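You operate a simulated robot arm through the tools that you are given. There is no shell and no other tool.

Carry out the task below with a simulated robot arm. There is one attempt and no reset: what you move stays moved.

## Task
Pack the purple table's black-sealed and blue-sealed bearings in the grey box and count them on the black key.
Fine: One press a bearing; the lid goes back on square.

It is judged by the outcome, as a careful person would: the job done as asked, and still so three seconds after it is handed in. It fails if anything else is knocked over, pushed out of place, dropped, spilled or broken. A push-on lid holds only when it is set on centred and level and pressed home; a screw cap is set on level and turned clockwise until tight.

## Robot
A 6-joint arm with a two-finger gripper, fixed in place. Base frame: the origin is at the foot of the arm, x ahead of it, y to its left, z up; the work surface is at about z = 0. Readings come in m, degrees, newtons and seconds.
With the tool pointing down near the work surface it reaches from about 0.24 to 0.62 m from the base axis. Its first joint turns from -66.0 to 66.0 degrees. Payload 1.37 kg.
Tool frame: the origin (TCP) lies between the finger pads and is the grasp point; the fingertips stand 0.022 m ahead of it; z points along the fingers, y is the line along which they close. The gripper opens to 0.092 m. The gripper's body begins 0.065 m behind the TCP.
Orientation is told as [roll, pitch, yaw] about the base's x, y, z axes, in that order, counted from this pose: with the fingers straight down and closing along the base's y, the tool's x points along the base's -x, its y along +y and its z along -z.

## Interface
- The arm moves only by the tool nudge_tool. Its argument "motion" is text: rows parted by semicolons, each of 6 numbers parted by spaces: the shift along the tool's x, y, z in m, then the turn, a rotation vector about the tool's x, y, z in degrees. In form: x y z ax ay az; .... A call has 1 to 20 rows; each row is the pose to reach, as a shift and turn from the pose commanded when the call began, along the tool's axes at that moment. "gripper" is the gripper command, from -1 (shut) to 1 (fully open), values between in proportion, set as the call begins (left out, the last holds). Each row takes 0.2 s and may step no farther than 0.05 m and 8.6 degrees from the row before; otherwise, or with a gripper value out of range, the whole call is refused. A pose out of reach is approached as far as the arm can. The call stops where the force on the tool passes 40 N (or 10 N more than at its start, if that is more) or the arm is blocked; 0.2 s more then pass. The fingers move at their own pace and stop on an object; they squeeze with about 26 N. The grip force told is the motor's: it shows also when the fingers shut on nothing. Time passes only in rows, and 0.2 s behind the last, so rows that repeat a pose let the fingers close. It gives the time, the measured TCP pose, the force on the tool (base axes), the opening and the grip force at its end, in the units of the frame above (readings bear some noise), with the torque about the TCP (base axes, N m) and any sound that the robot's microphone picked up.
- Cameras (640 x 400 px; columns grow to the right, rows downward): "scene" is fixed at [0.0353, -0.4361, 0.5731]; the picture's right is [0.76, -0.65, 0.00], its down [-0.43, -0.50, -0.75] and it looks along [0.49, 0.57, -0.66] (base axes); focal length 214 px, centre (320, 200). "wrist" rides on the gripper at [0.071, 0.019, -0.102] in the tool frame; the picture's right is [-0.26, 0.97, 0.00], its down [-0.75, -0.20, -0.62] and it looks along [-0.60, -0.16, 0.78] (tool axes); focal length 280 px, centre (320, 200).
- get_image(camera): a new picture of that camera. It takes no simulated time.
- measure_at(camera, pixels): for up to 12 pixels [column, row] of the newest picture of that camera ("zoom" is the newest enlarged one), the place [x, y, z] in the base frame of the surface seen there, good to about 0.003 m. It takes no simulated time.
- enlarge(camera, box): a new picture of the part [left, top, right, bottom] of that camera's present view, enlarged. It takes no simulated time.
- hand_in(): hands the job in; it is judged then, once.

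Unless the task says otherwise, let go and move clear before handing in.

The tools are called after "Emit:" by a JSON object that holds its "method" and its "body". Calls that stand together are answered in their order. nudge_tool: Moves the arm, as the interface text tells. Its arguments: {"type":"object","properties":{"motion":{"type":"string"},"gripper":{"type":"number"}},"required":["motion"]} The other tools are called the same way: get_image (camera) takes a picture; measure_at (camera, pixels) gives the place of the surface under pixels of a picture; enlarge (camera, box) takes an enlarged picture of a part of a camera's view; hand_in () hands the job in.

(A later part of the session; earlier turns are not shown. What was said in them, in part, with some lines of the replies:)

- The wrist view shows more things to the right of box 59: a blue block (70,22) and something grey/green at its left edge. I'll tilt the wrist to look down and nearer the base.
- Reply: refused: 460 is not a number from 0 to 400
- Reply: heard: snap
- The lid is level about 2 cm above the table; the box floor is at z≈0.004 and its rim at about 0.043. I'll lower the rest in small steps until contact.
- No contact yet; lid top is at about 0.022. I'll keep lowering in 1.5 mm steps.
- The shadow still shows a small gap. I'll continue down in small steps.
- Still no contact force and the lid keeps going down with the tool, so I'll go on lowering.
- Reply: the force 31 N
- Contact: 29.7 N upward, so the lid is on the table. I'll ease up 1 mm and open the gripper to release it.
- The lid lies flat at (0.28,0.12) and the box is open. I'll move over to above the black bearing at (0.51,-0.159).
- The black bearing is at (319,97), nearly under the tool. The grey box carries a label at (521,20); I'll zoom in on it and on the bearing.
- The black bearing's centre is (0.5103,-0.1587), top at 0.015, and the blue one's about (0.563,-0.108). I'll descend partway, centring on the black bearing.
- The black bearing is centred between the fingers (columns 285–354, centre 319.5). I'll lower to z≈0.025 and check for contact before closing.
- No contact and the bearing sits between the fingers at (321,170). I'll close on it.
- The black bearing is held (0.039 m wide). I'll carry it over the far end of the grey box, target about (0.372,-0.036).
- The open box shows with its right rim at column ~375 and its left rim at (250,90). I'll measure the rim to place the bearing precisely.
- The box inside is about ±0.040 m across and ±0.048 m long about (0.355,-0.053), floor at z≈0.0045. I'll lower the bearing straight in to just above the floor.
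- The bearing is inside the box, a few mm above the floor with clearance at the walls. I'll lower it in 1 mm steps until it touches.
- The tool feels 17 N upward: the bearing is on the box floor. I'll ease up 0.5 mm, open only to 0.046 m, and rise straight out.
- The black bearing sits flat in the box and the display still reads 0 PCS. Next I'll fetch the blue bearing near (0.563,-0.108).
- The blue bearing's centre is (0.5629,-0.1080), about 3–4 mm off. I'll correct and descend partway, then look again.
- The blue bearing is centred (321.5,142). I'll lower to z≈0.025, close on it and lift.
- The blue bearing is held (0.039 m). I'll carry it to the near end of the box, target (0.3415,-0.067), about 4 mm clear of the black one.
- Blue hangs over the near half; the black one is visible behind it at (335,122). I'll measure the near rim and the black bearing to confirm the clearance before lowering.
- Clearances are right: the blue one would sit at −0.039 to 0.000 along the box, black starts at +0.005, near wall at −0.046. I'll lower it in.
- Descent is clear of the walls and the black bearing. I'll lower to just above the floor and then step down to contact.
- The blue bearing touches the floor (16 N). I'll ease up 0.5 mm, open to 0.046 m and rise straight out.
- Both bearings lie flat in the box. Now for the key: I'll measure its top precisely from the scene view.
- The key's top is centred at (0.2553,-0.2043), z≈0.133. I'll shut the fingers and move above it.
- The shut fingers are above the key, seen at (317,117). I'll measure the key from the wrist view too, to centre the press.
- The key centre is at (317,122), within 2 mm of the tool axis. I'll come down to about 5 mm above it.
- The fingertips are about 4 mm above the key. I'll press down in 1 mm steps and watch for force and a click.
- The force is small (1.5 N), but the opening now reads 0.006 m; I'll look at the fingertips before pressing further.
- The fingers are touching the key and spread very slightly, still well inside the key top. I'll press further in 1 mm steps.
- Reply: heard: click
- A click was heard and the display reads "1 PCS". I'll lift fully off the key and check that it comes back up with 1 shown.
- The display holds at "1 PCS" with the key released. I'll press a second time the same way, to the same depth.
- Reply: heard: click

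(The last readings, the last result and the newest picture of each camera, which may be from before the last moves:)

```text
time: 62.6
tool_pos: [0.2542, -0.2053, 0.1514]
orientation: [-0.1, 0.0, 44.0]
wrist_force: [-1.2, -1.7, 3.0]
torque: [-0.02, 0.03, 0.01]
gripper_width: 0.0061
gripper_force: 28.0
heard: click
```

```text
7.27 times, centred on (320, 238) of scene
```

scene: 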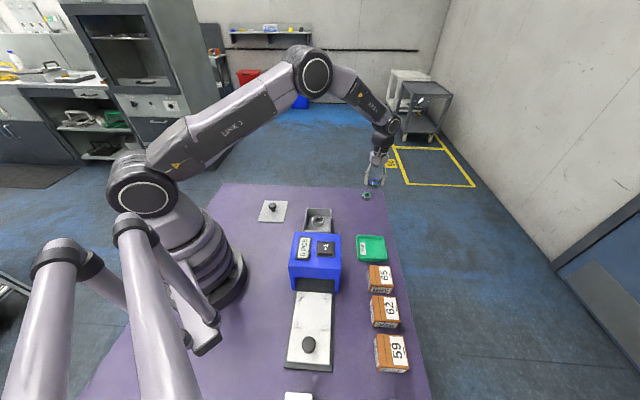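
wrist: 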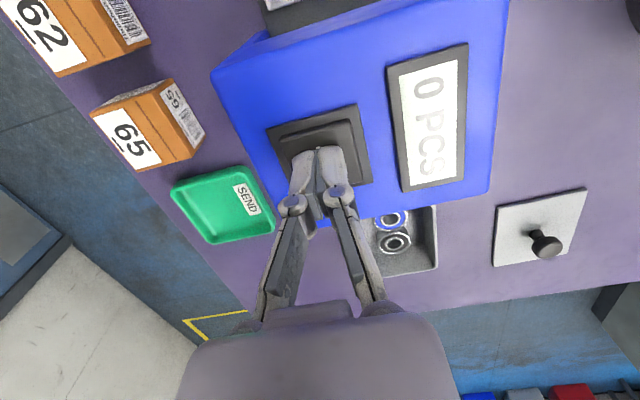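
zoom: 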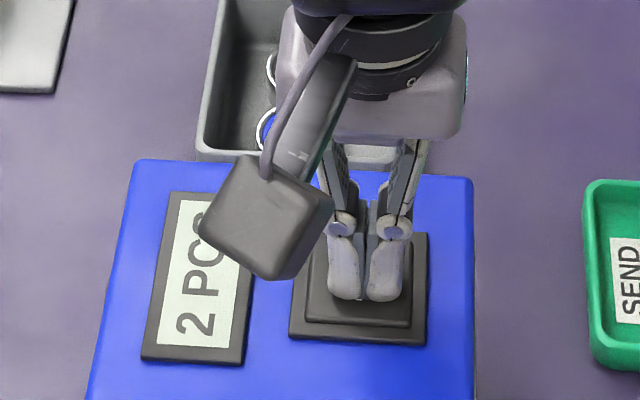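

The display reads "2 PCS", one press per bearing. I'll lift off the key and move to above the lid's knob at about (0.281,0.119).

Emit:
{"method": "nudge_tool", "body": {"motion": "0 0 -0.01 0 0 0; 0 0 -0.03 0 0 0; 0 0 -0.06 0 0 0; 0 0 -0.06 0 0 0"}}

Emit:
{"method": "nudge_tool", "body": {"motion": "-0.015 0.013 0 0 0 0; -0.040 0.035 0 0 0 0; -0.067 0.059 0 0 0 0; -0.095 0.0835 0 0 0 0; -0.123 0.108 0 0 0 0; -0.151 0.133 0 0 0 0; -0.179 0.1575 0 0 0 0; -0.207 0.182 0 0 0 0; -0.230 0.2025 0 0 0 0; -0.2432 0.2141 0 0 0 0; -0.2432 0.2141 0 0 0 0", "gripper": 0.3}}

Emit:
{"method": "get_image", "body": {"camera": "wrist"}}

Emit:
{"method": "get_image", "body": {"camera": "scene"}}

```text
time: 63.6
tool_pos: [0.2552, -0.2053, 0.2116]
orientation: [-0.1, 0.0, 44.0]
wrist_force: [0.3, -0.2, -0.3]
torque: [0.01, -0.02, -0.02]
gripper_width: 0.0
gripper_force: 28.3
```

```text
time: 66.0
tool_pos: [0.2815, 0.1185, 0.2122]
orientation: [-0.1, 0.1, 44.0]
wrist_force: [-0.2, 0.1, 0.0]
torque: [-0.01, 0.0, -0.02]
gripper_width: 0.0598
gripper_force: 0.1
```

```text
taken
```

wrist: 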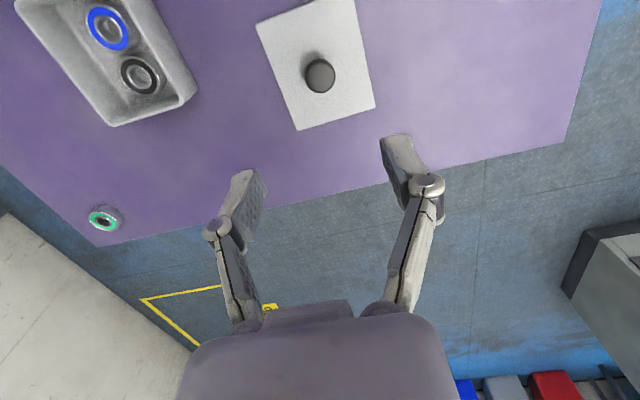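

```text
taken
```

scene: 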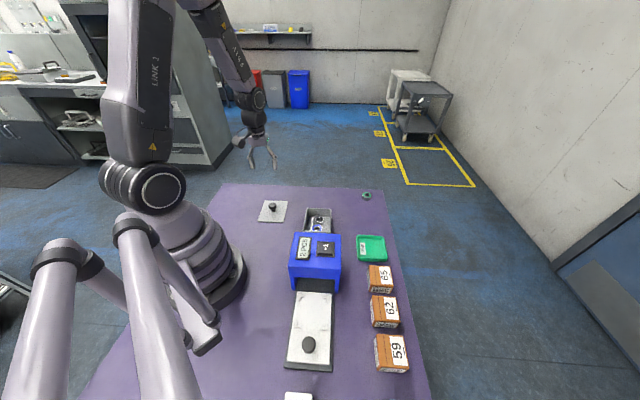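

The lid lies at (315,65) with the knob at (319,76); the box with both bearings is at (110,60). I'll measure the lid corners and box rim to compare their angles.

Emit:
{"method": "enlarge", "body": {"camera": "wrist", "box": [240, 0, 400, 140]}}

Emit:
{"method": "measure_at", "body": {"camera": "wrist", "pixels": [[258, 26], [298, 128], [373, 106], [353, 3], [319, 76], [307, 76], [332, 76], [319, 90], [319, 64], [270, 50], [285, 90], [363, 55]]}}

Emit:
{"method": "measure_at", "body": {"camera": "wrist", "pixels": [[113, 125], [195, 92], [20, 10], [65, 70], [175, 50], [150, 112], [90, 100], [160, 20], [40, 36], [130, 120]]}}

```text
2.86 times, centred on (320, 70) of wrist
```

zoom: 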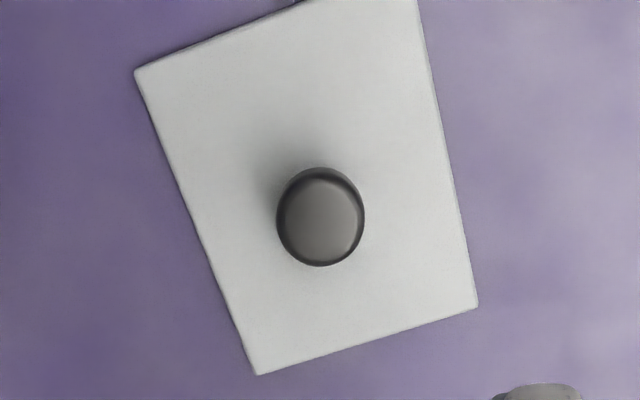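

```text
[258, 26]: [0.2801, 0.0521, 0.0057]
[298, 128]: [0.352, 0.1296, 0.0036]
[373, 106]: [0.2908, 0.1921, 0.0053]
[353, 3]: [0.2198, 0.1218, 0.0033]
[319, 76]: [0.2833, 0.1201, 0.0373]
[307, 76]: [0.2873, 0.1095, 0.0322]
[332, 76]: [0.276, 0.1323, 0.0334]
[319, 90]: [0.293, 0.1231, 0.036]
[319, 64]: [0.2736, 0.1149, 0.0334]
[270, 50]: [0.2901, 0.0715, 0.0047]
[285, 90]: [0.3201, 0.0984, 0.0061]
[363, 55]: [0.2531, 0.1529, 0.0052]
```

```text
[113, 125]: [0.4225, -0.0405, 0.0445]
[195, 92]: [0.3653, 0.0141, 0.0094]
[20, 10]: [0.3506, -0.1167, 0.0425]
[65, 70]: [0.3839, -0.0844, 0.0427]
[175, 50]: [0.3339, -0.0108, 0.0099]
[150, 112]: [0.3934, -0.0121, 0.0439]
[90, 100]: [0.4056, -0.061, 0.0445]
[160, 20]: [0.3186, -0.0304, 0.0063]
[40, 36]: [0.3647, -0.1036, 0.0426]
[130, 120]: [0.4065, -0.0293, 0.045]
```

The lid's yaw (~44°) matches the box's, so it hasn't turned. I'll descend over the knob to check the centring before gripping.

Emit:
{"method": "nudge_tool", "body": {"motion": "0 0.0007 0.03 0 0 0; 0 0.0007 0.07 0 0 0; 0 0.0007 0.11 0 0 0; 0 0.0007 0.135 0 0 0; 0 0.0007 0.14 0 0 0; 0 0.0007 0.14 0 0 0"}}

Emit:
{"method": "get_image", "body": {"camera": "wrist"}}

Emit:
{"method": "enlarge", "body": {"camera": "wrist", "box": [265, 90, 375, 190]}}

```text
time: 67.4
tool_pos: [0.2805, 0.1189, 0.072]
orientation: [-0.2, 0.0, 43.9]
wrist_force: [-1.0, 0.1, 0.0]
torque: [0.0, -0.01, 0.0]
gripper_width: 0.06
gripper_force: 0.1
```

```text
taken
```

wrist: 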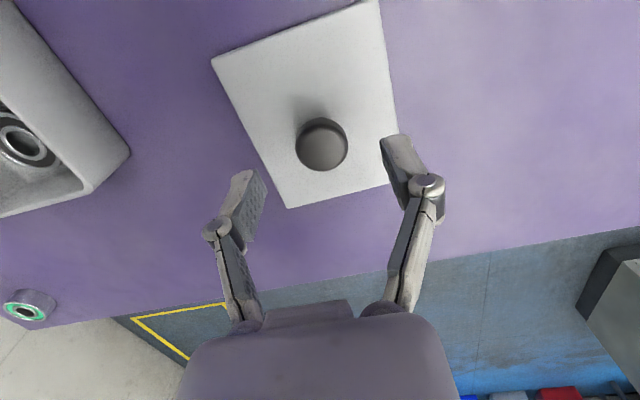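

```text
4.00 times, centred on (320, 140) of wrist
```

zoom: 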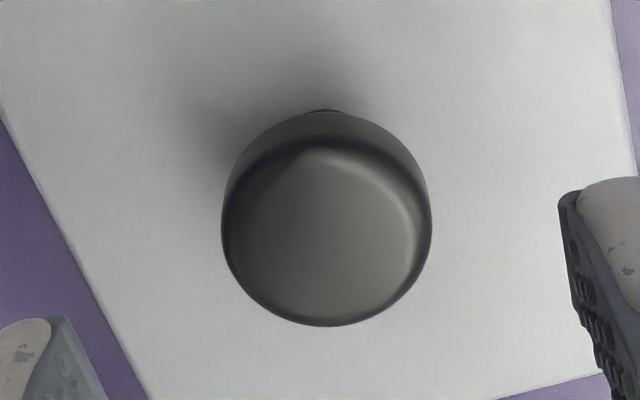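

The knob is centred (column 321.7). I'll lower to z≈0.032 and close on it.

Emit:
{"method": "nudge_tool", "body": {"motion": "0 0 0.012 0 0 0; 0 0 0.024 0 0 0; 0 0 0.034 0 0 0; 0 0 0.039 0 0 0; 0 0 0.039 0 0 0"}}

Emit:
{"method": "get_image", "body": {"camera": "wrist"}}

```text
time: 68.6
tool_pos: [0.2812, 0.1178, 0.0323]
orientation: [-0.1, 0.0, 44.0]
wrist_force: [-0.1, -0.6, -0.6]
torque: [-0.01, -0.02, -0.01]
gripper_width: 0.0597
gripper_force: 0.0
```

```text
taken
```

wrist: 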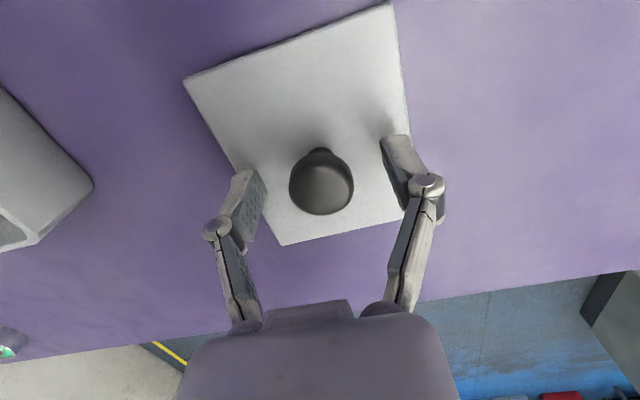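

Comparing lid edges in this picture with the ones before the first grip, the lid has turned about 2.5–3° in the tool frame when it snapped free; I'll have to turn it back for a square fit. First I'll close on the knob and see how it sits.

Emit:
{"method": "nudge_tool", "body": {"motion": "0 0 0 0 0 0; 0 0 0 0 0 0; 0 0 0 0 0 0; 0 0 0 0 0 0", "gripper": -1}}

Emit:
{"method": "nudge_tool", "body": {"motion": "0 0 -0.003 0 0 0; 0 0 -0.01 0 0 0; 0 0 -0.03 0 0 0; 0 0 -0.06 0 0 0; 0 0 -0.09 0 0 0; 0 0 -0.12 0 0 0; 0 0 -0.12 0 0 0"}}

Emit:
{"method": "get_image", "body": {"camera": "wrist"}}

Emit:
{"method": "enlarge", "body": {"camera": "wrist", "box": [160, 0, 460, 260]}}

```text
time: 69.6
tool_pos: [0.2813, 0.1177, 0.0326]
orientation: [-0.2, 0.0, 43.9]
wrist_force: [0.2, -0.5, 0.6]
torque: [0.01, -0.01, -0.05]
gripper_width: 0.0277
gripper_force: 26.1
```

```text
time: 71.2
tool_pos: [0.2821, 0.1177, 0.1547]
orientation: [0.1, 0.1, 44.0]
wrist_force: [0.7, -0.1, -0.7]
torque: [0.01, -0.02, 0.0]
gripper_width: 0.0277
gripper_force: 26.0
```

```text
taken
```

wrist: 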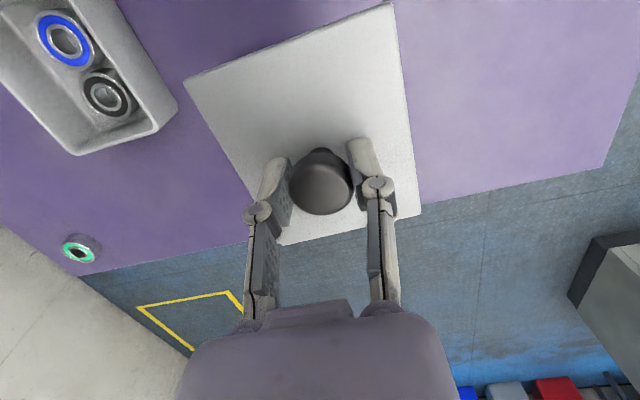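

```text
1.54 times, centred on (310, 130) of wrist
```

zoom: 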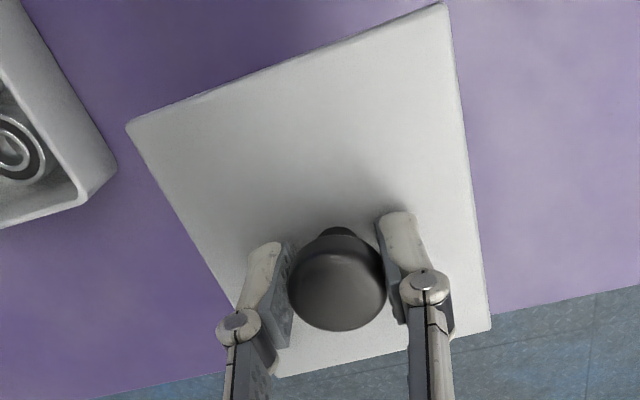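

The lid is lifted and firmly gripped, deeper on the knob this time. I'll zoom on its corners to get its angle in the hand accurately.

Emit:
{"method": "enlarge", "body": {"camera": "wrist", "box": [165, 50, 245, 100]}}

Emit:
{"method": "enlarge", "body": {"camera": "wrist", "box": [350, 0, 430, 50]}}

Emit:
{"method": "enlarge", "body": {"camera": "wrist", "box": [370, 185, 450, 235]}}

Emit:
{"method": "enlarge", "body": {"camera": "wrist", "box": [240, 210, 320, 260]}}

```text
8.00 times, centred on (205, 75) of wrist
```

zoom: 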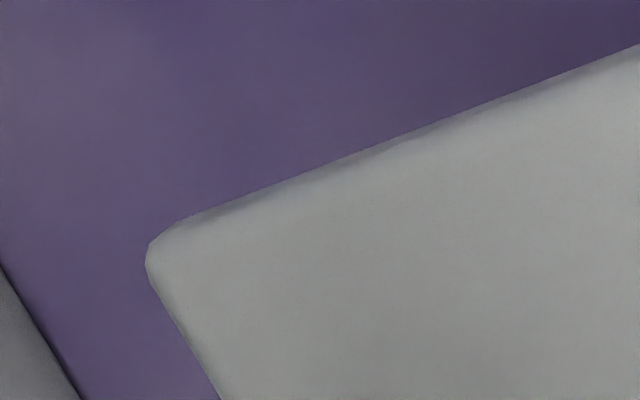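

```text
8.00 times, centred on (390, 25) of wrist
```

zoom: 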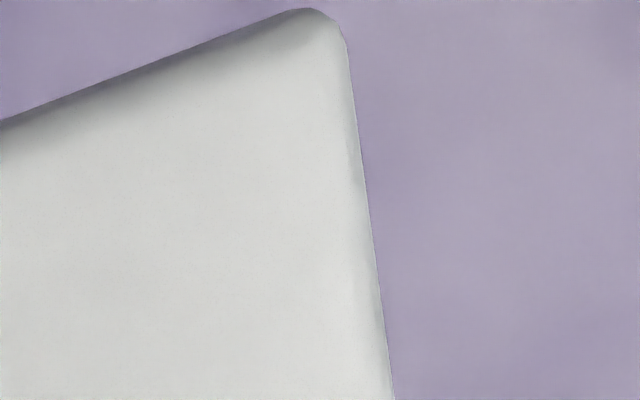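

```text
8.00 times, centred on (410, 210) of wrist
```

zoom: 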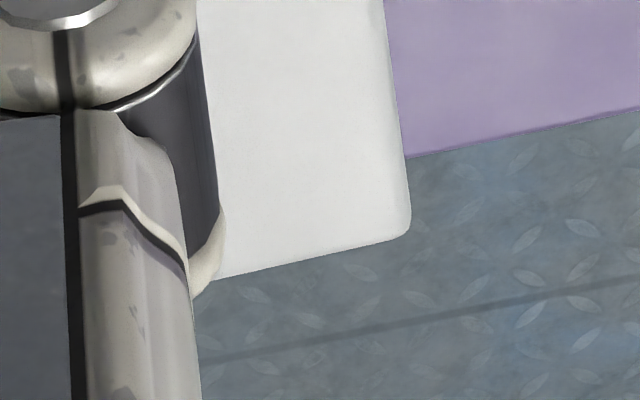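

```text
8.00 times, centred on (280, 235) of wrist
```

zoom: 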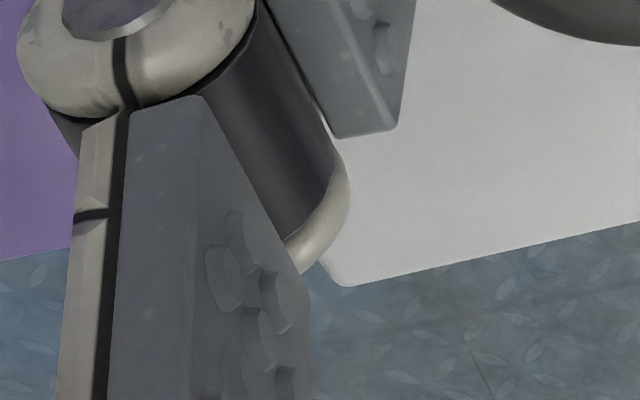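

The lid sits in the hand turned about −3.1° from the tool's axes, centred on the TCP within 1 mm. I'll rise and shift so the open box is fully visible beside the lid, to measure the box's angle the same way.

Emit:
{"method": "nudge_tool", "body": {"motion": "0.01 0.01 -0.03 0 0 0; 0.02 0.02 -0.06 0 0 0; 0.03 0.03 -0.09 0 0 0; 0.03 0.03 -0.09 0 0 0"}}

Emit:
{"method": "get_image", "body": {"camera": "wrist"}}

```text
time: 72.2
tool_pos: [0.2388, 0.119, 0.2455]
orientation: [-0.1, 0.1, 43.9]
wrist_force: [0.5, -0.7, -0.4]
torque: [0.01, 0.03, 0.04]
gripper_width: 0.0277
gripper_force: 26.4
```

```text
taken
```

wrist: 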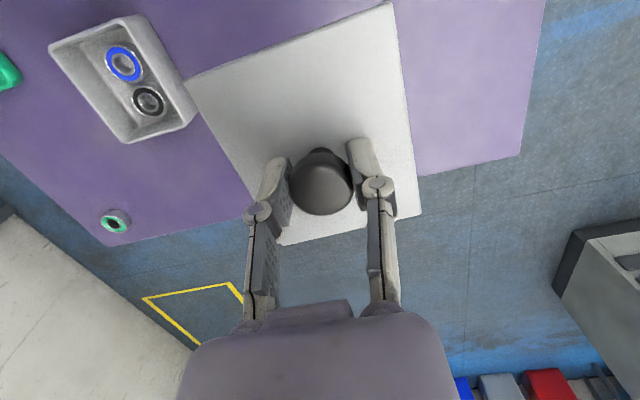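

Emit:
{"method": "enlarge", "body": {"camera": "wrist", "box": [40, 0, 210, 150]}}

Emit:
{"method": "enlarge", "body": {"camera": "wrist", "box": [40, 30, 120, 80]}}

Emit:
{"method": "enlarge", "body": {"camera": "wrist", "box": [110, 0, 190, 50]}}

Emit:
{"method": "enlarge", "body": {"camera": "wrist", "box": [100, 100, 180, 150]}}

Emit:
{"method": "enlarge", "body": {"camera": "wrist", "box": [140, 90, 220, 140]}}

```text
2.67 times, centred on (125, 75) of wrist
```

zoom: 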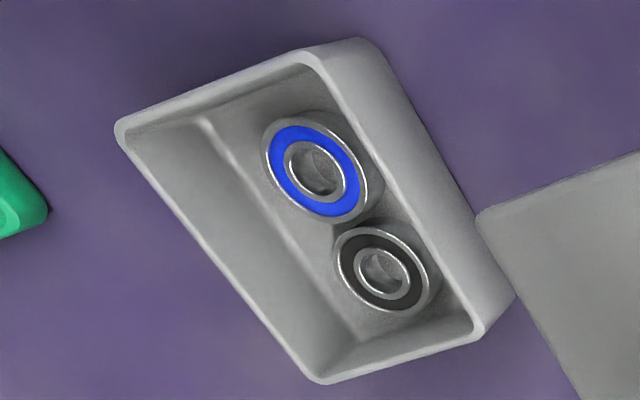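

```text
8.00 times, centred on (80, 55) of wrist
```

zoom: 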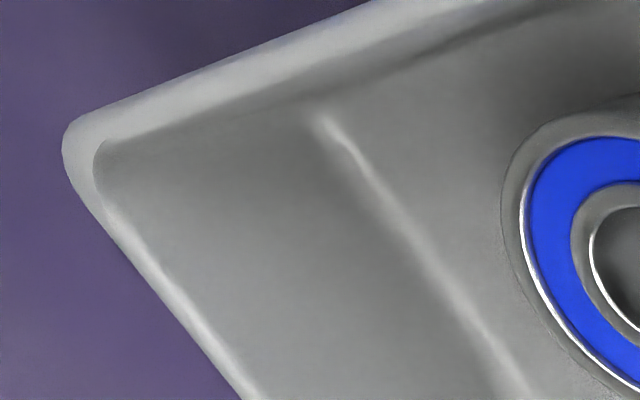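

```text
8.00 times, centred on (150, 25) of wrist
```

zoom: 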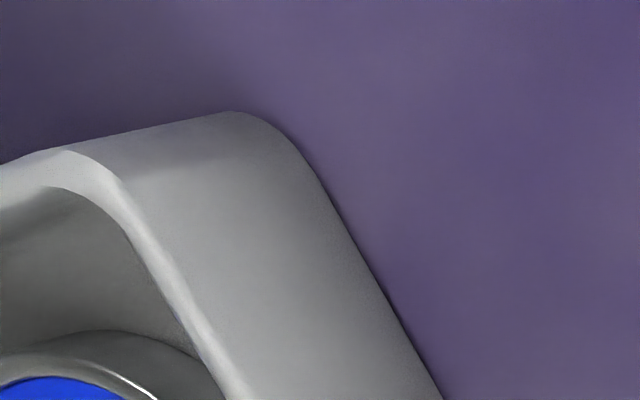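

```text
8.00 times, centred on (140, 125) of wrist
```

zoom: 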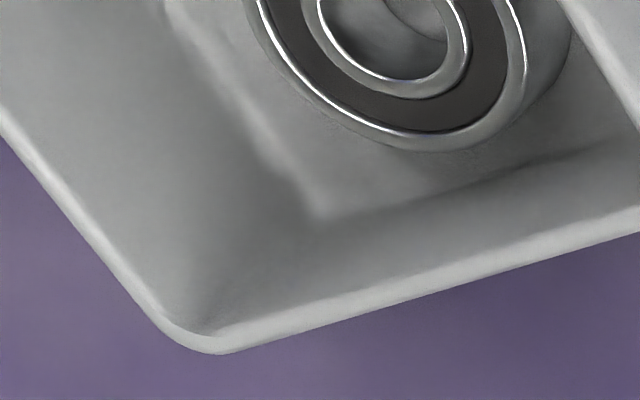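

```text
8.00 times, centred on (180, 115) of wrist
```

zoom: 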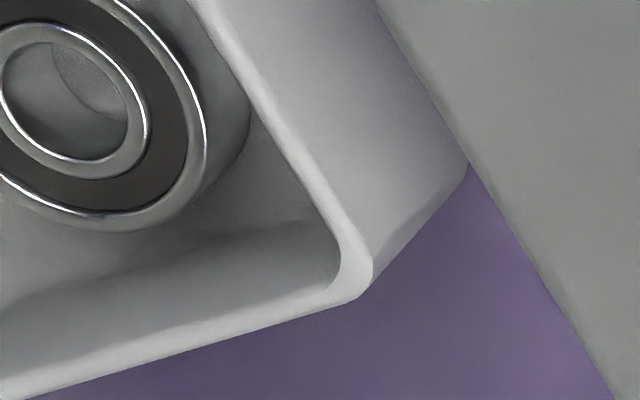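

The box's angle in the tool frame is about −1.1°, the lid's −3.05°, so the lid needs about +2° of turn about the tool axis; the box centre is where it was at pick-up (offset 0.035,−0.207). I'll carry the lid over the box with that turn.

Emit:
{"method": "nudge_tool", "body": {"motion": "0.003 -0.015 0 0 0 0.3; 0.008 -0.045 0 0 0 0.6; 0.014 -0.08 0 0 0 1.0; 0.020 -0.115 0 0 0 1.4; 0.026 -0.15 0 0 0 1.7; 0.031 -0.18 0 0 0 2.0; 0.0345 -0.202 0 0 0 2.0; 0.0354 -0.2068 0 0 0 2.0; 0.0354 -0.2068 0 0 0 2.0"}}

Emit:
{"method": "nudge_tool", "body": {"motion": "0 0 0.03 0 0 0; 0 0 0.06 0 0 0; 0 0 0.09 0 0 0; 0 0 0.115 0 0 0; 0 0 0.13 0 0 0; 0 0 0.13 0 0 0"}}

Emit:
{"method": "get_image", "body": {"camera": "wrist"}}

Emit:
{"method": "enlarge", "body": {"camera": "scene", "box": [280, 170, 370, 250]}}

```text
time: 74.2
tool_pos: [0.3564, -0.0515, 0.2435]
orientation: [-0.1, -0.1, 42.1]
wrist_force: [-1.0, 0.0, -0.2]
torque: [-0.02, 0.01, -0.03]
gripper_width: 0.028
gripper_force: 26.1
```

```text
time: 75.6
tool_pos: [0.3563, -0.055, 0.1138]
orientation: [-0.1, 0.0, 42.1]
wrist_force: [0.1, -0.2, -1.0]
torque: [0.0, 0.01, -0.01]
gripper_width: 0.0282
gripper_force: 26.1
```

```text
taken
```

wrist: 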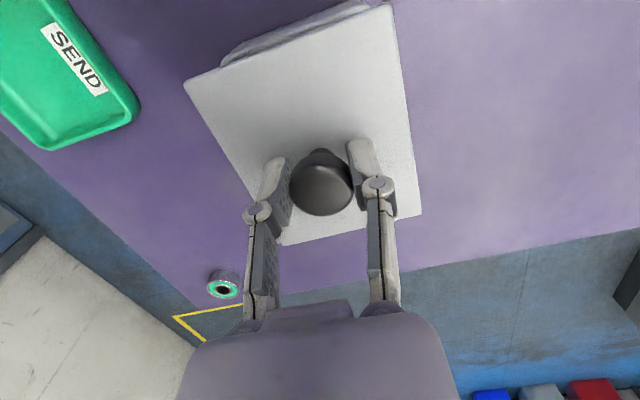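

```text
5.00 times, centred on (325, 210) of scene
```

zoom: 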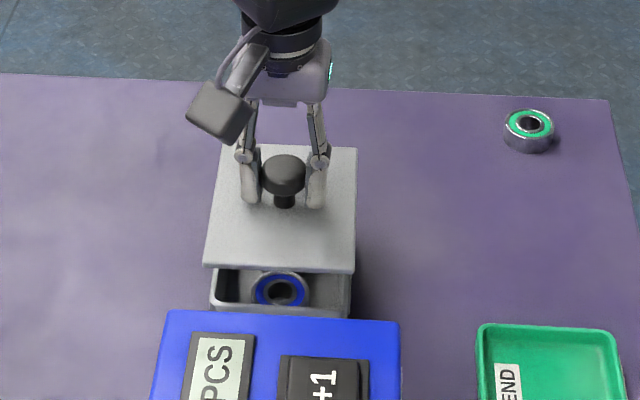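

The lid hangs about 4 cm above the rim, and the box's near rim shows just beyond the lid's edge around (290,25). I'll zoom to compare their edges for parallelism.

Emit:
{"method": "enlarge", "body": {"camera": "wrist", "box": [180, 0, 400, 100]}}

Emit:
{"method": "enlarge", "body": {"camera": "scene", "box": [300, 190, 350, 240]}}

```text
2.91 times, centred on (290, 50) of wrist
```

zoom: 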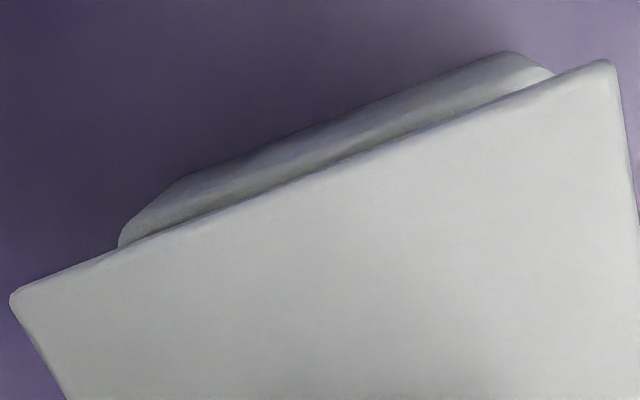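

```text
8.00 times, centred on (325, 215) of scene
```

zoom: 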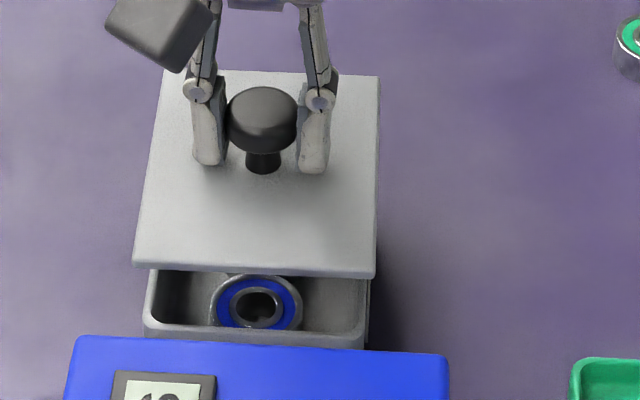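

The lid edge and the box's near rim look parallel. I'll lower to about 7 mm above the seated height and check the alignment again from both cameras.

Emit:
{"method": "nudge_tool", "body": {"motion": "0 0 0.01 0 0 0; 0 0 0.02 0 0 0; 0 0 0.027 0 0 0; 0 0 0.030 0 0 0; 0 0 0.030 0 0 0"}}

Emit:
{"method": "get_image", "body": {"camera": "wrist"}}

Emit:
{"method": "enlarge", "body": {"camera": "wrist", "box": [180, 0, 420, 100]}}

Emit:
{"method": "enlarge", "body": {"camera": "scene", "box": [300, 190, 350, 240]}}

```text
time: 76.8
tool_pos: [0.3567, -0.0533, 0.0837]
orientation: [-0.2, 0.0, 42.0]
wrist_force: [0.1, -0.1, -0.8]
torque: [0.01, 0.0, 0.01]
gripper_width: 0.028
gripper_force: 25.8
```

```text
taken
```

wrist: 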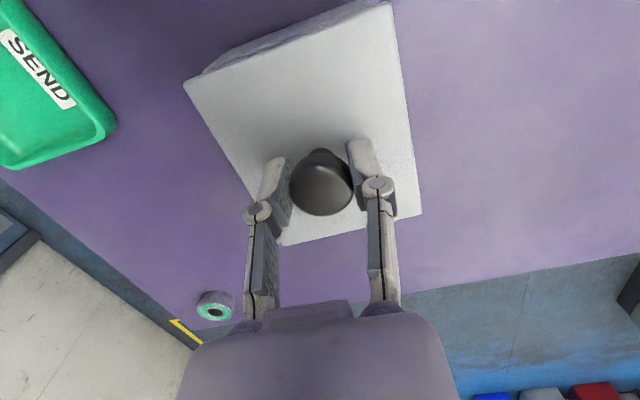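

```text
2.67 times, centred on (300, 50) of wrist
```

zoom: 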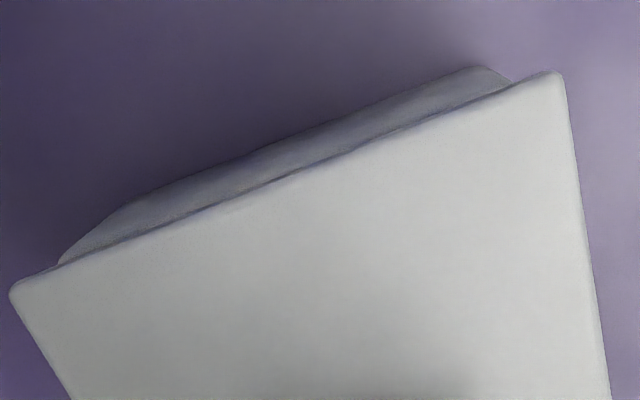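

```text
8.00 times, centred on (325, 215) of scene
```

zoom: 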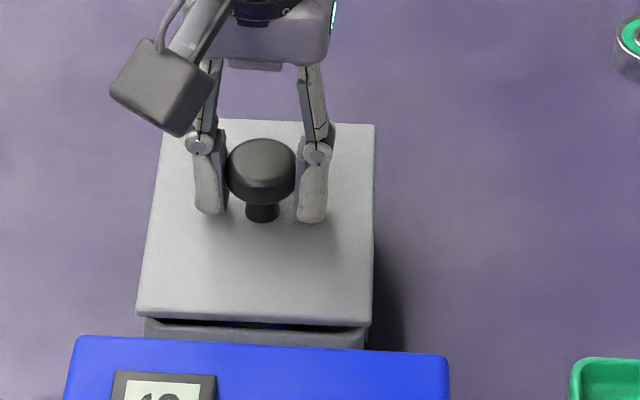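

The lid is about 1 cm above the seat, overhanging evenly left and right in the scene view. I'll zoom on the near edge to refine the angle match between lid and box.

Emit:
{"method": "enlarge", "body": {"camera": "wrist", "box": [195, 30, 275, 80]}}

Emit:
{"method": "enlarge", "body": {"camera": "wrist", "box": [260, 0, 340, 50]}}

Emit:
{"method": "enlarge", "body": {"camera": "wrist", "box": [320, 0, 400, 50]}}

```text
8.00 times, centred on (235, 55) of wrist
```

zoom: 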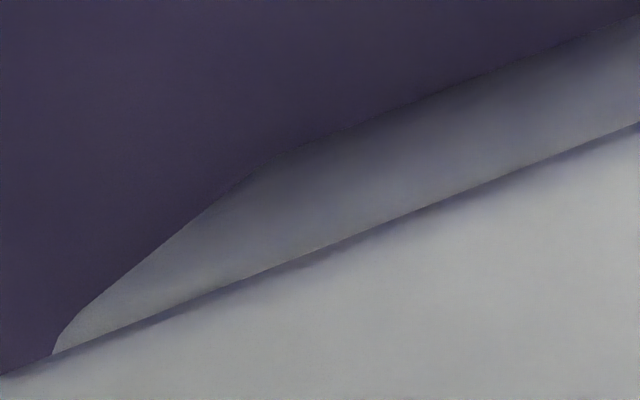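

```text
8.00 times, centred on (300, 25) of wrist
```

zoom: 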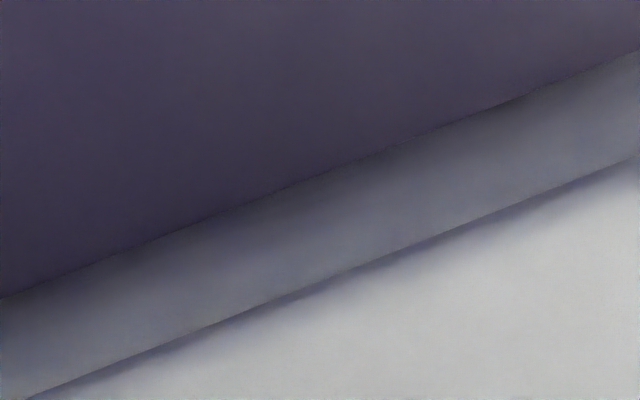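

```text
8.00 times, centred on (360, 25) of wrist
```

zoom: 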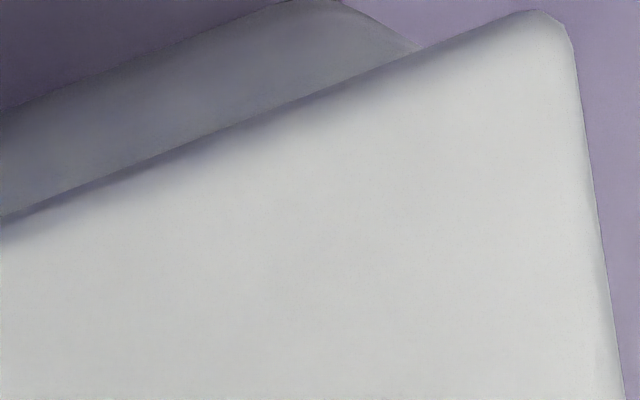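

The lid and box edges agree to within about 0.5° and 1 mm. I'll apply a final half-millimetre correction and lower onto the rim in small steps.

Emit:
{"method": "nudge_tool", "body": {"motion": "0.0004 -0.0005 0.0015 0 0 0; 0.0004 -0.0005 0.003 0 0 0; 0.0004 -0.0005 0.0045 0 0 0; 0.0004 -0.0005 0.0055 0 0 0; 0.0004 -0.0005 0.0055 0 0 0"}}

Emit:
{"method": "enlarge", "body": {"camera": "scene", "box": [300, 190, 350, 240]}}

```text
time: 78.0
tool_pos: [0.3588, -0.0568, 0.0777]
orientation: [-0.1, -0.1, 42.0]
wrist_force: [-1.5, 0.6, -1.8]
torque: [-0.04, 0.01, -0.01]
gripper_width: 0.0278
gripper_force: 25.2
```

```text
8.00 times, centred on (325, 215) of scene
```

zoom: 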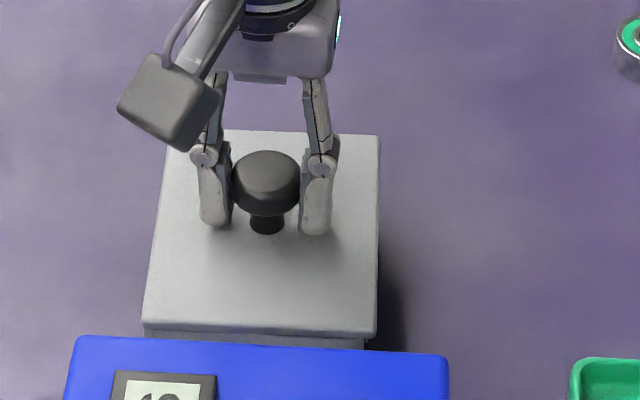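

The reading jumped to (0.3588,-0.0568), about 3 mm to the right of the intended place, and the scene zoom shows the lid shifted too. I'll hold still and re-read before going on.

Emit:
{"method": "nudge_tool", "body": {"motion": "0 0 0 0 0 0; 0 0 0 0 0 0; 0 0 0 0 0 0"}}

Emit:
{"method": "enlarge", "body": {"camera": "scene", "box": [300, 190, 350, 240]}}

Emit:
{"method": "get_image", "body": {"camera": "wrist"}}

```text
time: 78.8
tool_pos: [0.3568, -0.0552, 0.0788]
orientation: [0.0, 0.0, 42.0]
wrist_force: [0.1, -0.3, -0.3]
torque: [0.01, 0.04, 0.02]
gripper_width: 0.0279
gripper_force: 25.6
```

```text
8.00 times, centred on (325, 215) of scene
```

zoom: 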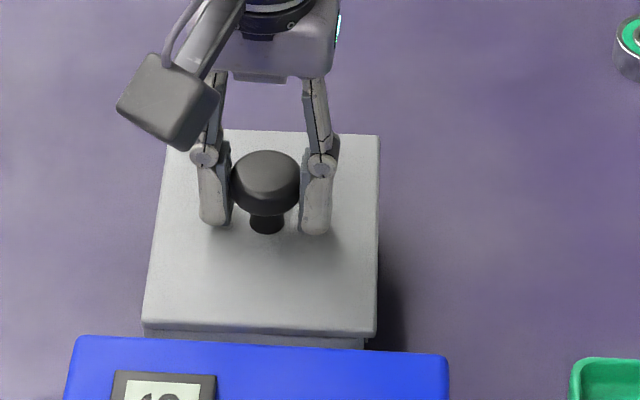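

```text
taken
```

wrist: 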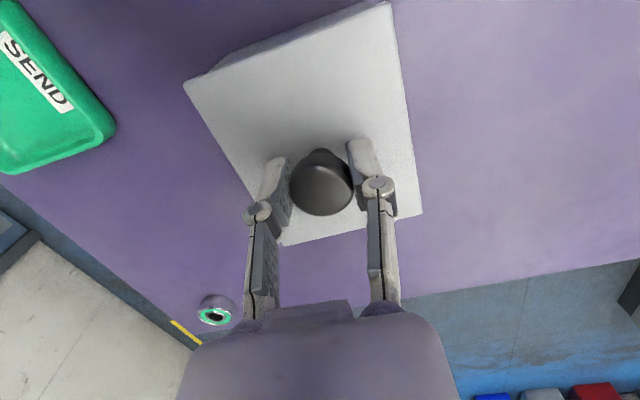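

The readings settle at (0.3568,-0.0552); the scene zoom shows more overhang on the right (10 px) than the left (~2 px), so the lid is about 1 mm too far right. I'll zoom in to quantify before correcting.

Emit:
{"method": "enlarge", "body": {"camera": "scene", "box": [312, 222, 336, 240]}}

Emit:
{"method": "enlarge", "body": {"camera": "scene", "box": [296, 222, 320, 240]}}

Emit:
{"method": "enlarge", "body": {"camera": "wrist", "box": [195, 30, 275, 80]}}

Emit:
{"method": "enlarge", "body": {"camera": "wrist", "box": [320, 0, 400, 50]}}

```text
16.00 times, centred on (324, 231) of scene
```

zoom: 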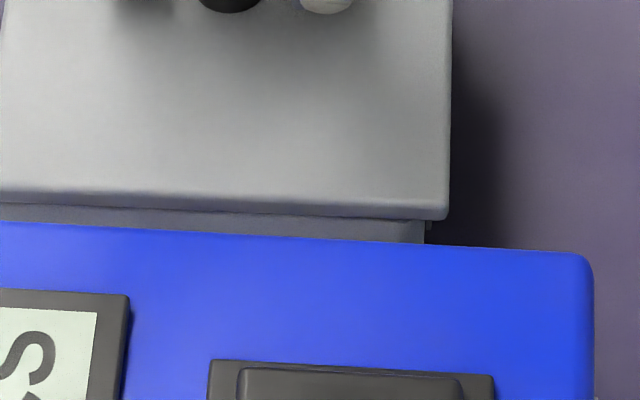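

```text
16.00 times, centred on (308, 231) of scene
```

zoom: 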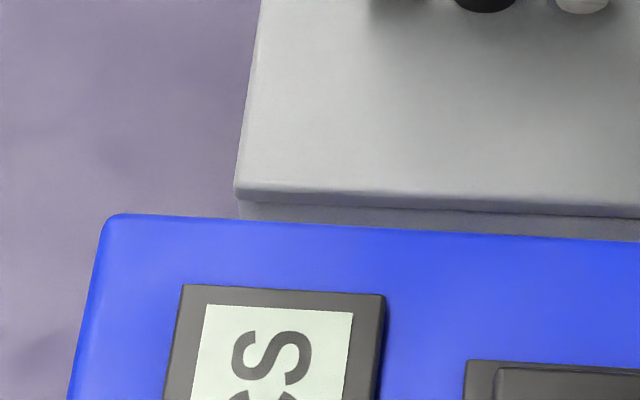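

```text
8.00 times, centred on (235, 55) of wrist
```

zoom: 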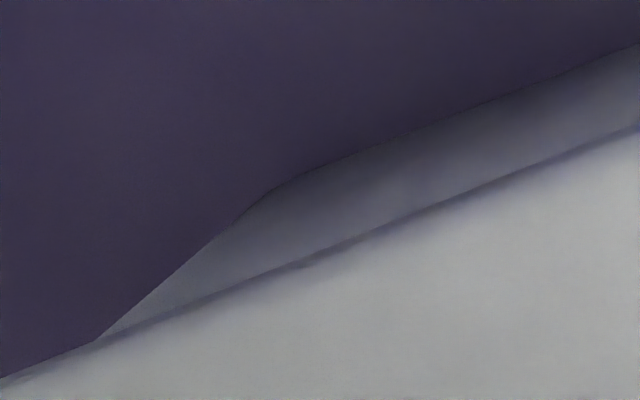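

```text
8.00 times, centred on (360, 25) of wrist
```

zoom: 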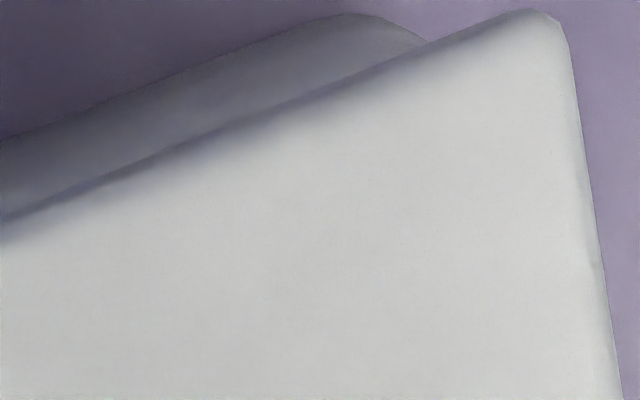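

Both cameras show the tool drifted about 2–3 mm toward the right rather than the 0.5 mm asked (box itself hasn't moved). I'll shift back about 1.7 mm along tool y and check again before touching down.

Emit:
{"method": "nudge_tool", "body": {"motion": "-0.0003 0.0008 0 0 0 0; -0.0003 0.0017 0 0 0 0; -0.0003 0.0017 0 0 0 0; -0.0003 0.0017 0 0 0 0"}}

Emit:
{"method": "enlarge", "body": {"camera": "scene", "box": [312, 222, 336, 240]}}

Emit:
{"method": "enlarge", "body": {"camera": "scene", "box": [296, 222, 320, 240]}}

Emit:
{"method": "enlarge", "body": {"camera": "wrist", "box": [195, 30, 275, 80]}}

Emit:
{"method": "enlarge", "body": {"camera": "wrist", "box": [320, 0, 400, 50]}}

```text
time: 79.8
tool_pos: [0.3562, -0.053, 0.0786]
orientation: [-0.1, 0.1, 42.0]
wrist_force: [-0.1, 0.3, -1.3]
torque: [0.02, 0.0, 0.02]
gripper_width: 0.028
gripper_force: 26.4
```

```text
16.00 times, centred on (324, 231) of scene
```

zoom: 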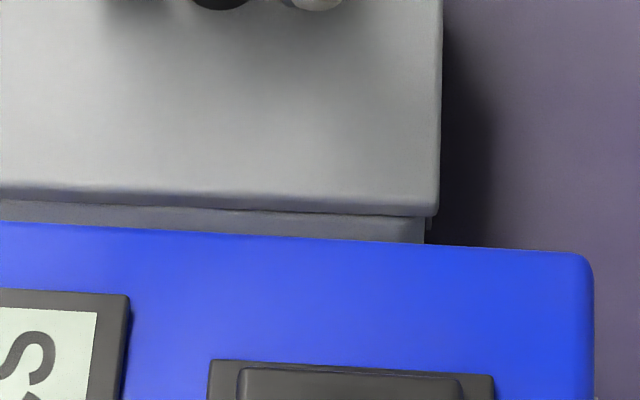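

```text
16.00 times, centred on (308, 231) of scene
```

zoom: 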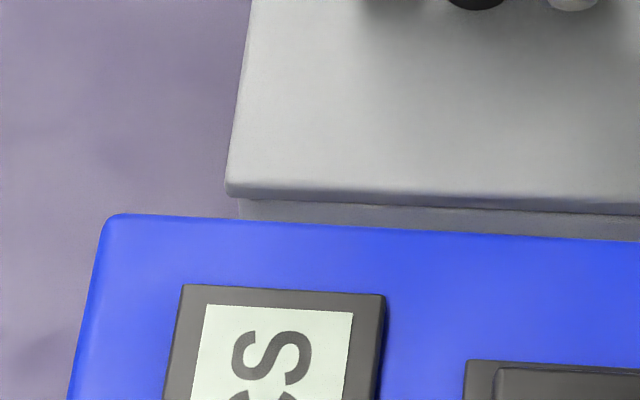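

```text
8.00 times, centred on (235, 55) of wrist
```

zoom: 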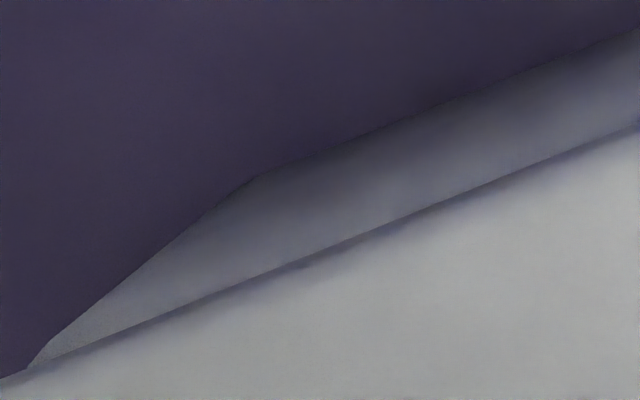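

```text
8.00 times, centred on (360, 25) of wrist
```

zoom: 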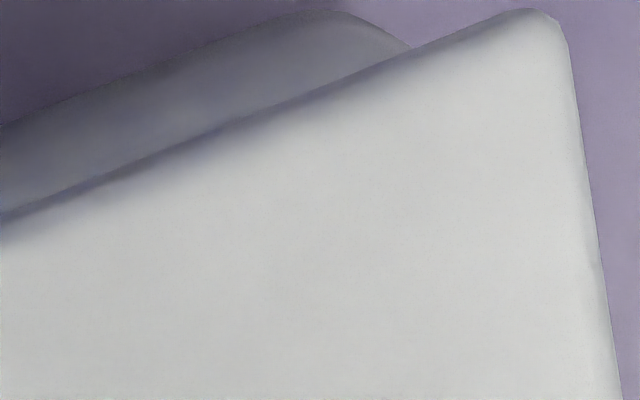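

The lid is now centred: overhang 13 px right and 12 px left in the scene zoom, and symmetric in the wrist view. I'll nudge 0.6 mm along tool x and lower 2.5 mm to just about touch the rim.

Emit:
{"method": "nudge_tool", "body": {"motion": "0.0006 0 0.0008 0 0 0; 0.0006 0 0.0016 0 0 0; 0.0006 0 0.0024 0 0 0; 0.0006 0 0.0024 0 0 0"}}

Emit:
{"method": "enlarge", "body": {"camera": "scene", "box": [312, 222, 336, 240]}}

Emit:
{"method": "enlarge", "body": {"camera": "scene", "box": [296, 222, 320, 240]}}

Emit:
{"method": "enlarge", "body": {"camera": "wrist", "box": [180, 0, 420, 100]}}

```text
time: 80.8
tool_pos: [0.3555, -0.0535, 0.0761]
orientation: [-0.2, 0.0, 42.1]
wrist_force: [-1.2, -8.4, 24.7]
torque: [-0.03, -0.06, 0.0]
gripper_width: 0.0278
gripper_force: 26.0
heard: snap
```

```text
16.00 times, centred on (324, 231) of scene
```

zoom: 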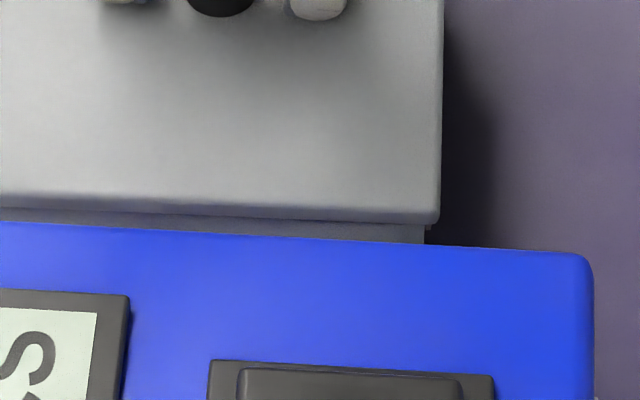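

```text
16.00 times, centred on (308, 231) of scene
```

zoom: 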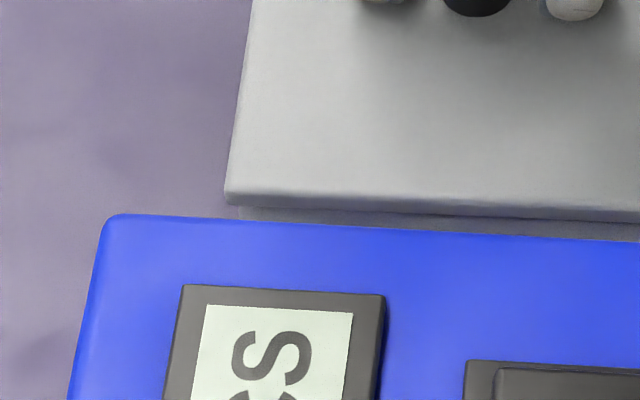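

```text
2.67 times, centred on (300, 50) of wrist
```

zoom: 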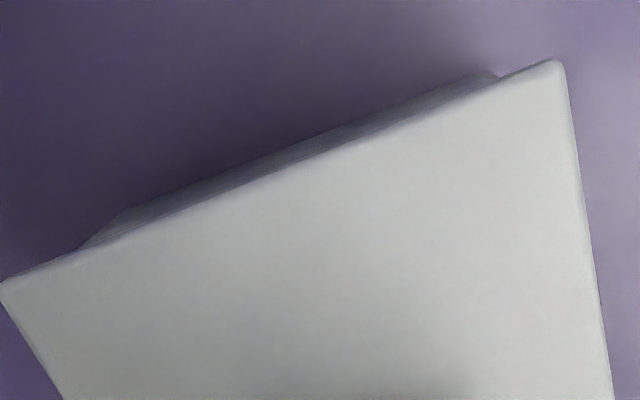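

A snap was heard with 25 N: the lid has gone home. I'll release the knob carefully, back off and check it's level and seated at its original height.

Emit:
{"method": "nudge_tool", "body": {"motion": "0 0 0 0 0 0; 0 0 0 0 0 0; 0 0 0 0 0 0; 0 0 0 0 0 0", "gripper": 0.3}}

Emit:
{"method": "nudge_tool", "body": {"motion": "0 0 -0.01 0 0 0; 0 0 -0.04 0 0 0; 0 0 -0.08 0 0 0; 0 0 -0.12 0 0 0; 0 0 -0.16 0 0 0; 0 0 -0.16 0 0 0"}}

Emit:
{"method": "get_image", "body": {"camera": "wrist"}}

Emit:
{"method": "measure_at", "body": {"camera": "wrist", "pixels": [[320, 78], [300, 20], [270, 40], [345, 30], [300, 115], [360, 100], [330, 120], [280, 60]]}}

Emit:
{"method": "enlarge", "body": {"camera": "scene", "box": [280, 180, 370, 260]}}

```text
time: 81.8
tool_pos: [0.3547, -0.0547, 0.0746]
orientation: [-0.1, 0.0, 42.0]
wrist_force: [-0.2, -0.6, -0.1]
torque: [-0.02, -0.03, -0.02]
gripper_width: 0.0597
gripper_force: 0.0
```

```text
time: 83.2
tool_pos: [0.3526, -0.0519, 0.2337]
orientation: [-0.1, 0.0, 42.1]
wrist_force: [-0.7, 1.1, 0.1]
torque: [-0.01, 0.02, 0.0]
gripper_width: 0.0596
gripper_force: 0.2
```

```text
taken
```

wrist: 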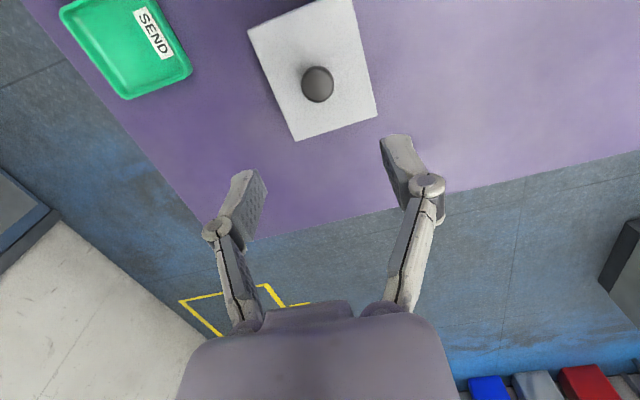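

```text
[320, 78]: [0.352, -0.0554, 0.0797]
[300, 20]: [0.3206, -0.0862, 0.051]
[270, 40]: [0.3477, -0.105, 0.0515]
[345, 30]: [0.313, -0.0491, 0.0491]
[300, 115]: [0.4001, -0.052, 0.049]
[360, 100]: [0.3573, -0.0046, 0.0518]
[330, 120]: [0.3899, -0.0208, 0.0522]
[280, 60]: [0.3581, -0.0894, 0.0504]
```

```text
5.00 times, centred on (325, 220) of scene
```

zoom: 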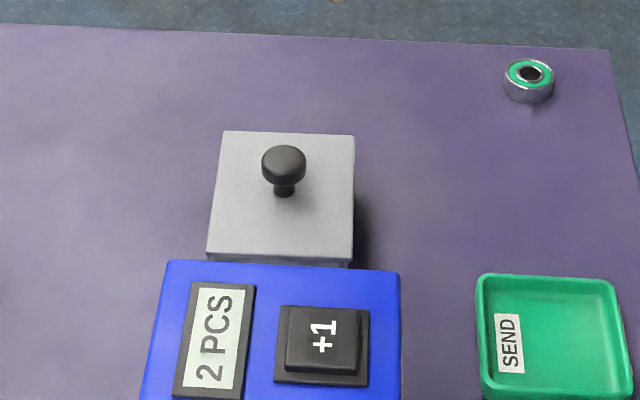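

The lid top reads 0.049–0.052 all over (originally 0.0505), so it's level and seated, and the display shows 2 PCS. I'll check squareness by zooming in on the lid against the box sides.

Emit:
{"method": "enlarge", "body": {"camera": "wrist", "box": [230, 0, 400, 150]}}

Emit:
{"method": "enlarge", "body": {"camera": "scene", "box": [312, 215, 342, 240]}}

Emit:
{"method": "enlarge", "body": {"camera": "scene", "box": [298, 200, 338, 240]}}

```text
2.67 times, centred on (315, 75) of wrist
```

zoom: 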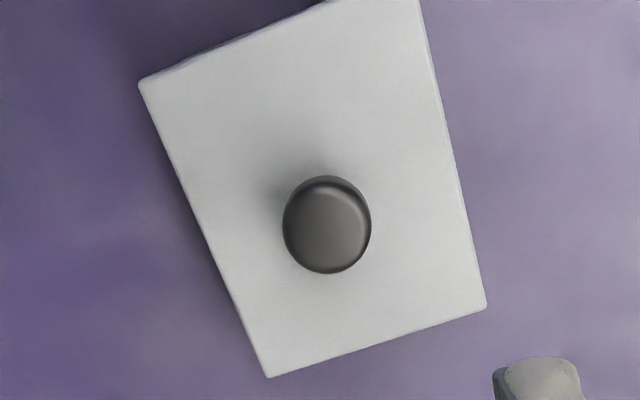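

```text
16.00 times, centred on (327, 228) of scene
```

zoom: 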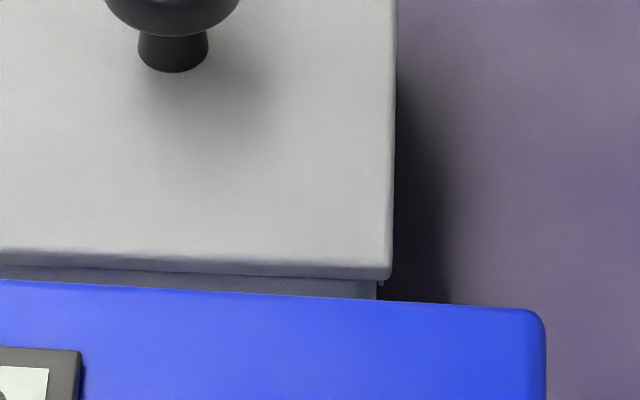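

```text
10.00 times, centred on (318, 220) of scene
```

zoom: 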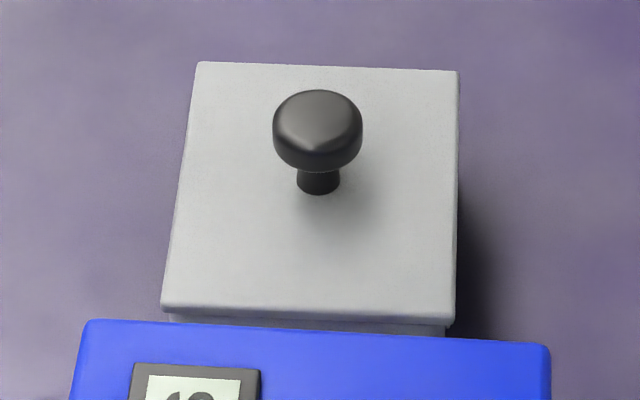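

The lid's corners are back at their original pixels within about 0.3 px and it's square to the box sides. I'll move the arm well clear and take a last look at the whole scene.

Emit:
{"method": "nudge_tool", "body": {"motion": "0 0 -0.04 0 0 0; 0 0 -0.08 0 0 0; 0 0 -0.12 0 0 0; 0 0 -0.15 0 0 0; 0 0 -0.15 0 0 0; 0 0 -0.15 0 0 0"}}

Emit:
{"method": "get_image", "body": {"camera": "scene"}}

Emit:
{"method": "get_image", "body": {"camera": "wrist"}}

Emit:
{"method": "enlarge", "body": {"camera": "scene", "box": [270, 180, 430, 280]}}

```text
time: 84.6
tool_pos: [0.3535, -0.0534, 0.3841]
orientation: [0.0, 0.0, 42.0]
wrist_force: [0.0, 0.3, 0.3]
torque: [-0.01, -0.01, -0.02]
gripper_width: 0.06
gripper_force: 0.1
```

```text
taken
```

scene: 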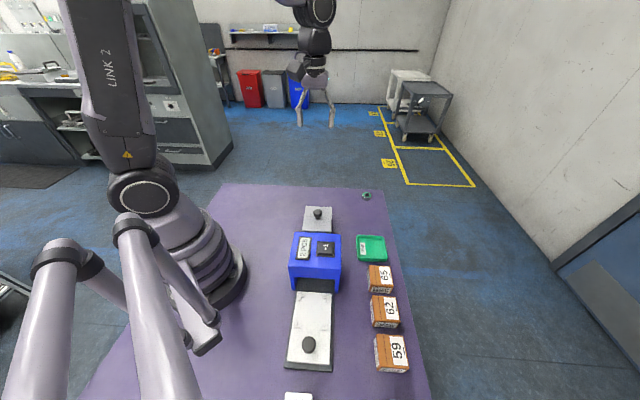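

```text
taken
```

wrist: 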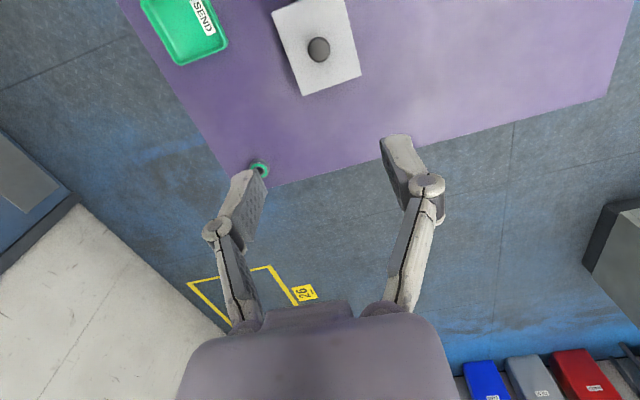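

```text
4.00 times, centred on (350, 230) of scene
```

zoom: 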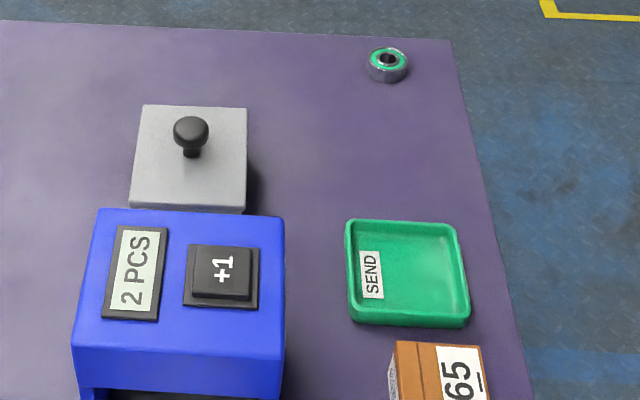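

The final pictures show the lid square at its original place, "2 PCS" on the display, the green-sealed bearing and everything else untouched, and the arm clear. I'm handing the job in.

Emit:
{"method": "hand_in", "body": {}}

```text
The job is handed in.
```

The black-sealed and blue-sealed bearings are in the grey box. The counter reads "2 PCS" after one press of the black key for each.

- **Lid:** It's back on and snapped home. Its top sits level at the height it had before I took it off, and its corners match where they were in the starting picture.
- **Lid angle:** The lid turned about 2° in the gripper when it first snapped free, so I turned it back before seating it.
- **Everything else:** The green-sealed bearing and the nearby items on the table look unmoved in the last pictures. The arm was clear when I handed in.

I saw only three bearings on the table. I did not look inside the tunnel of the blue counter.
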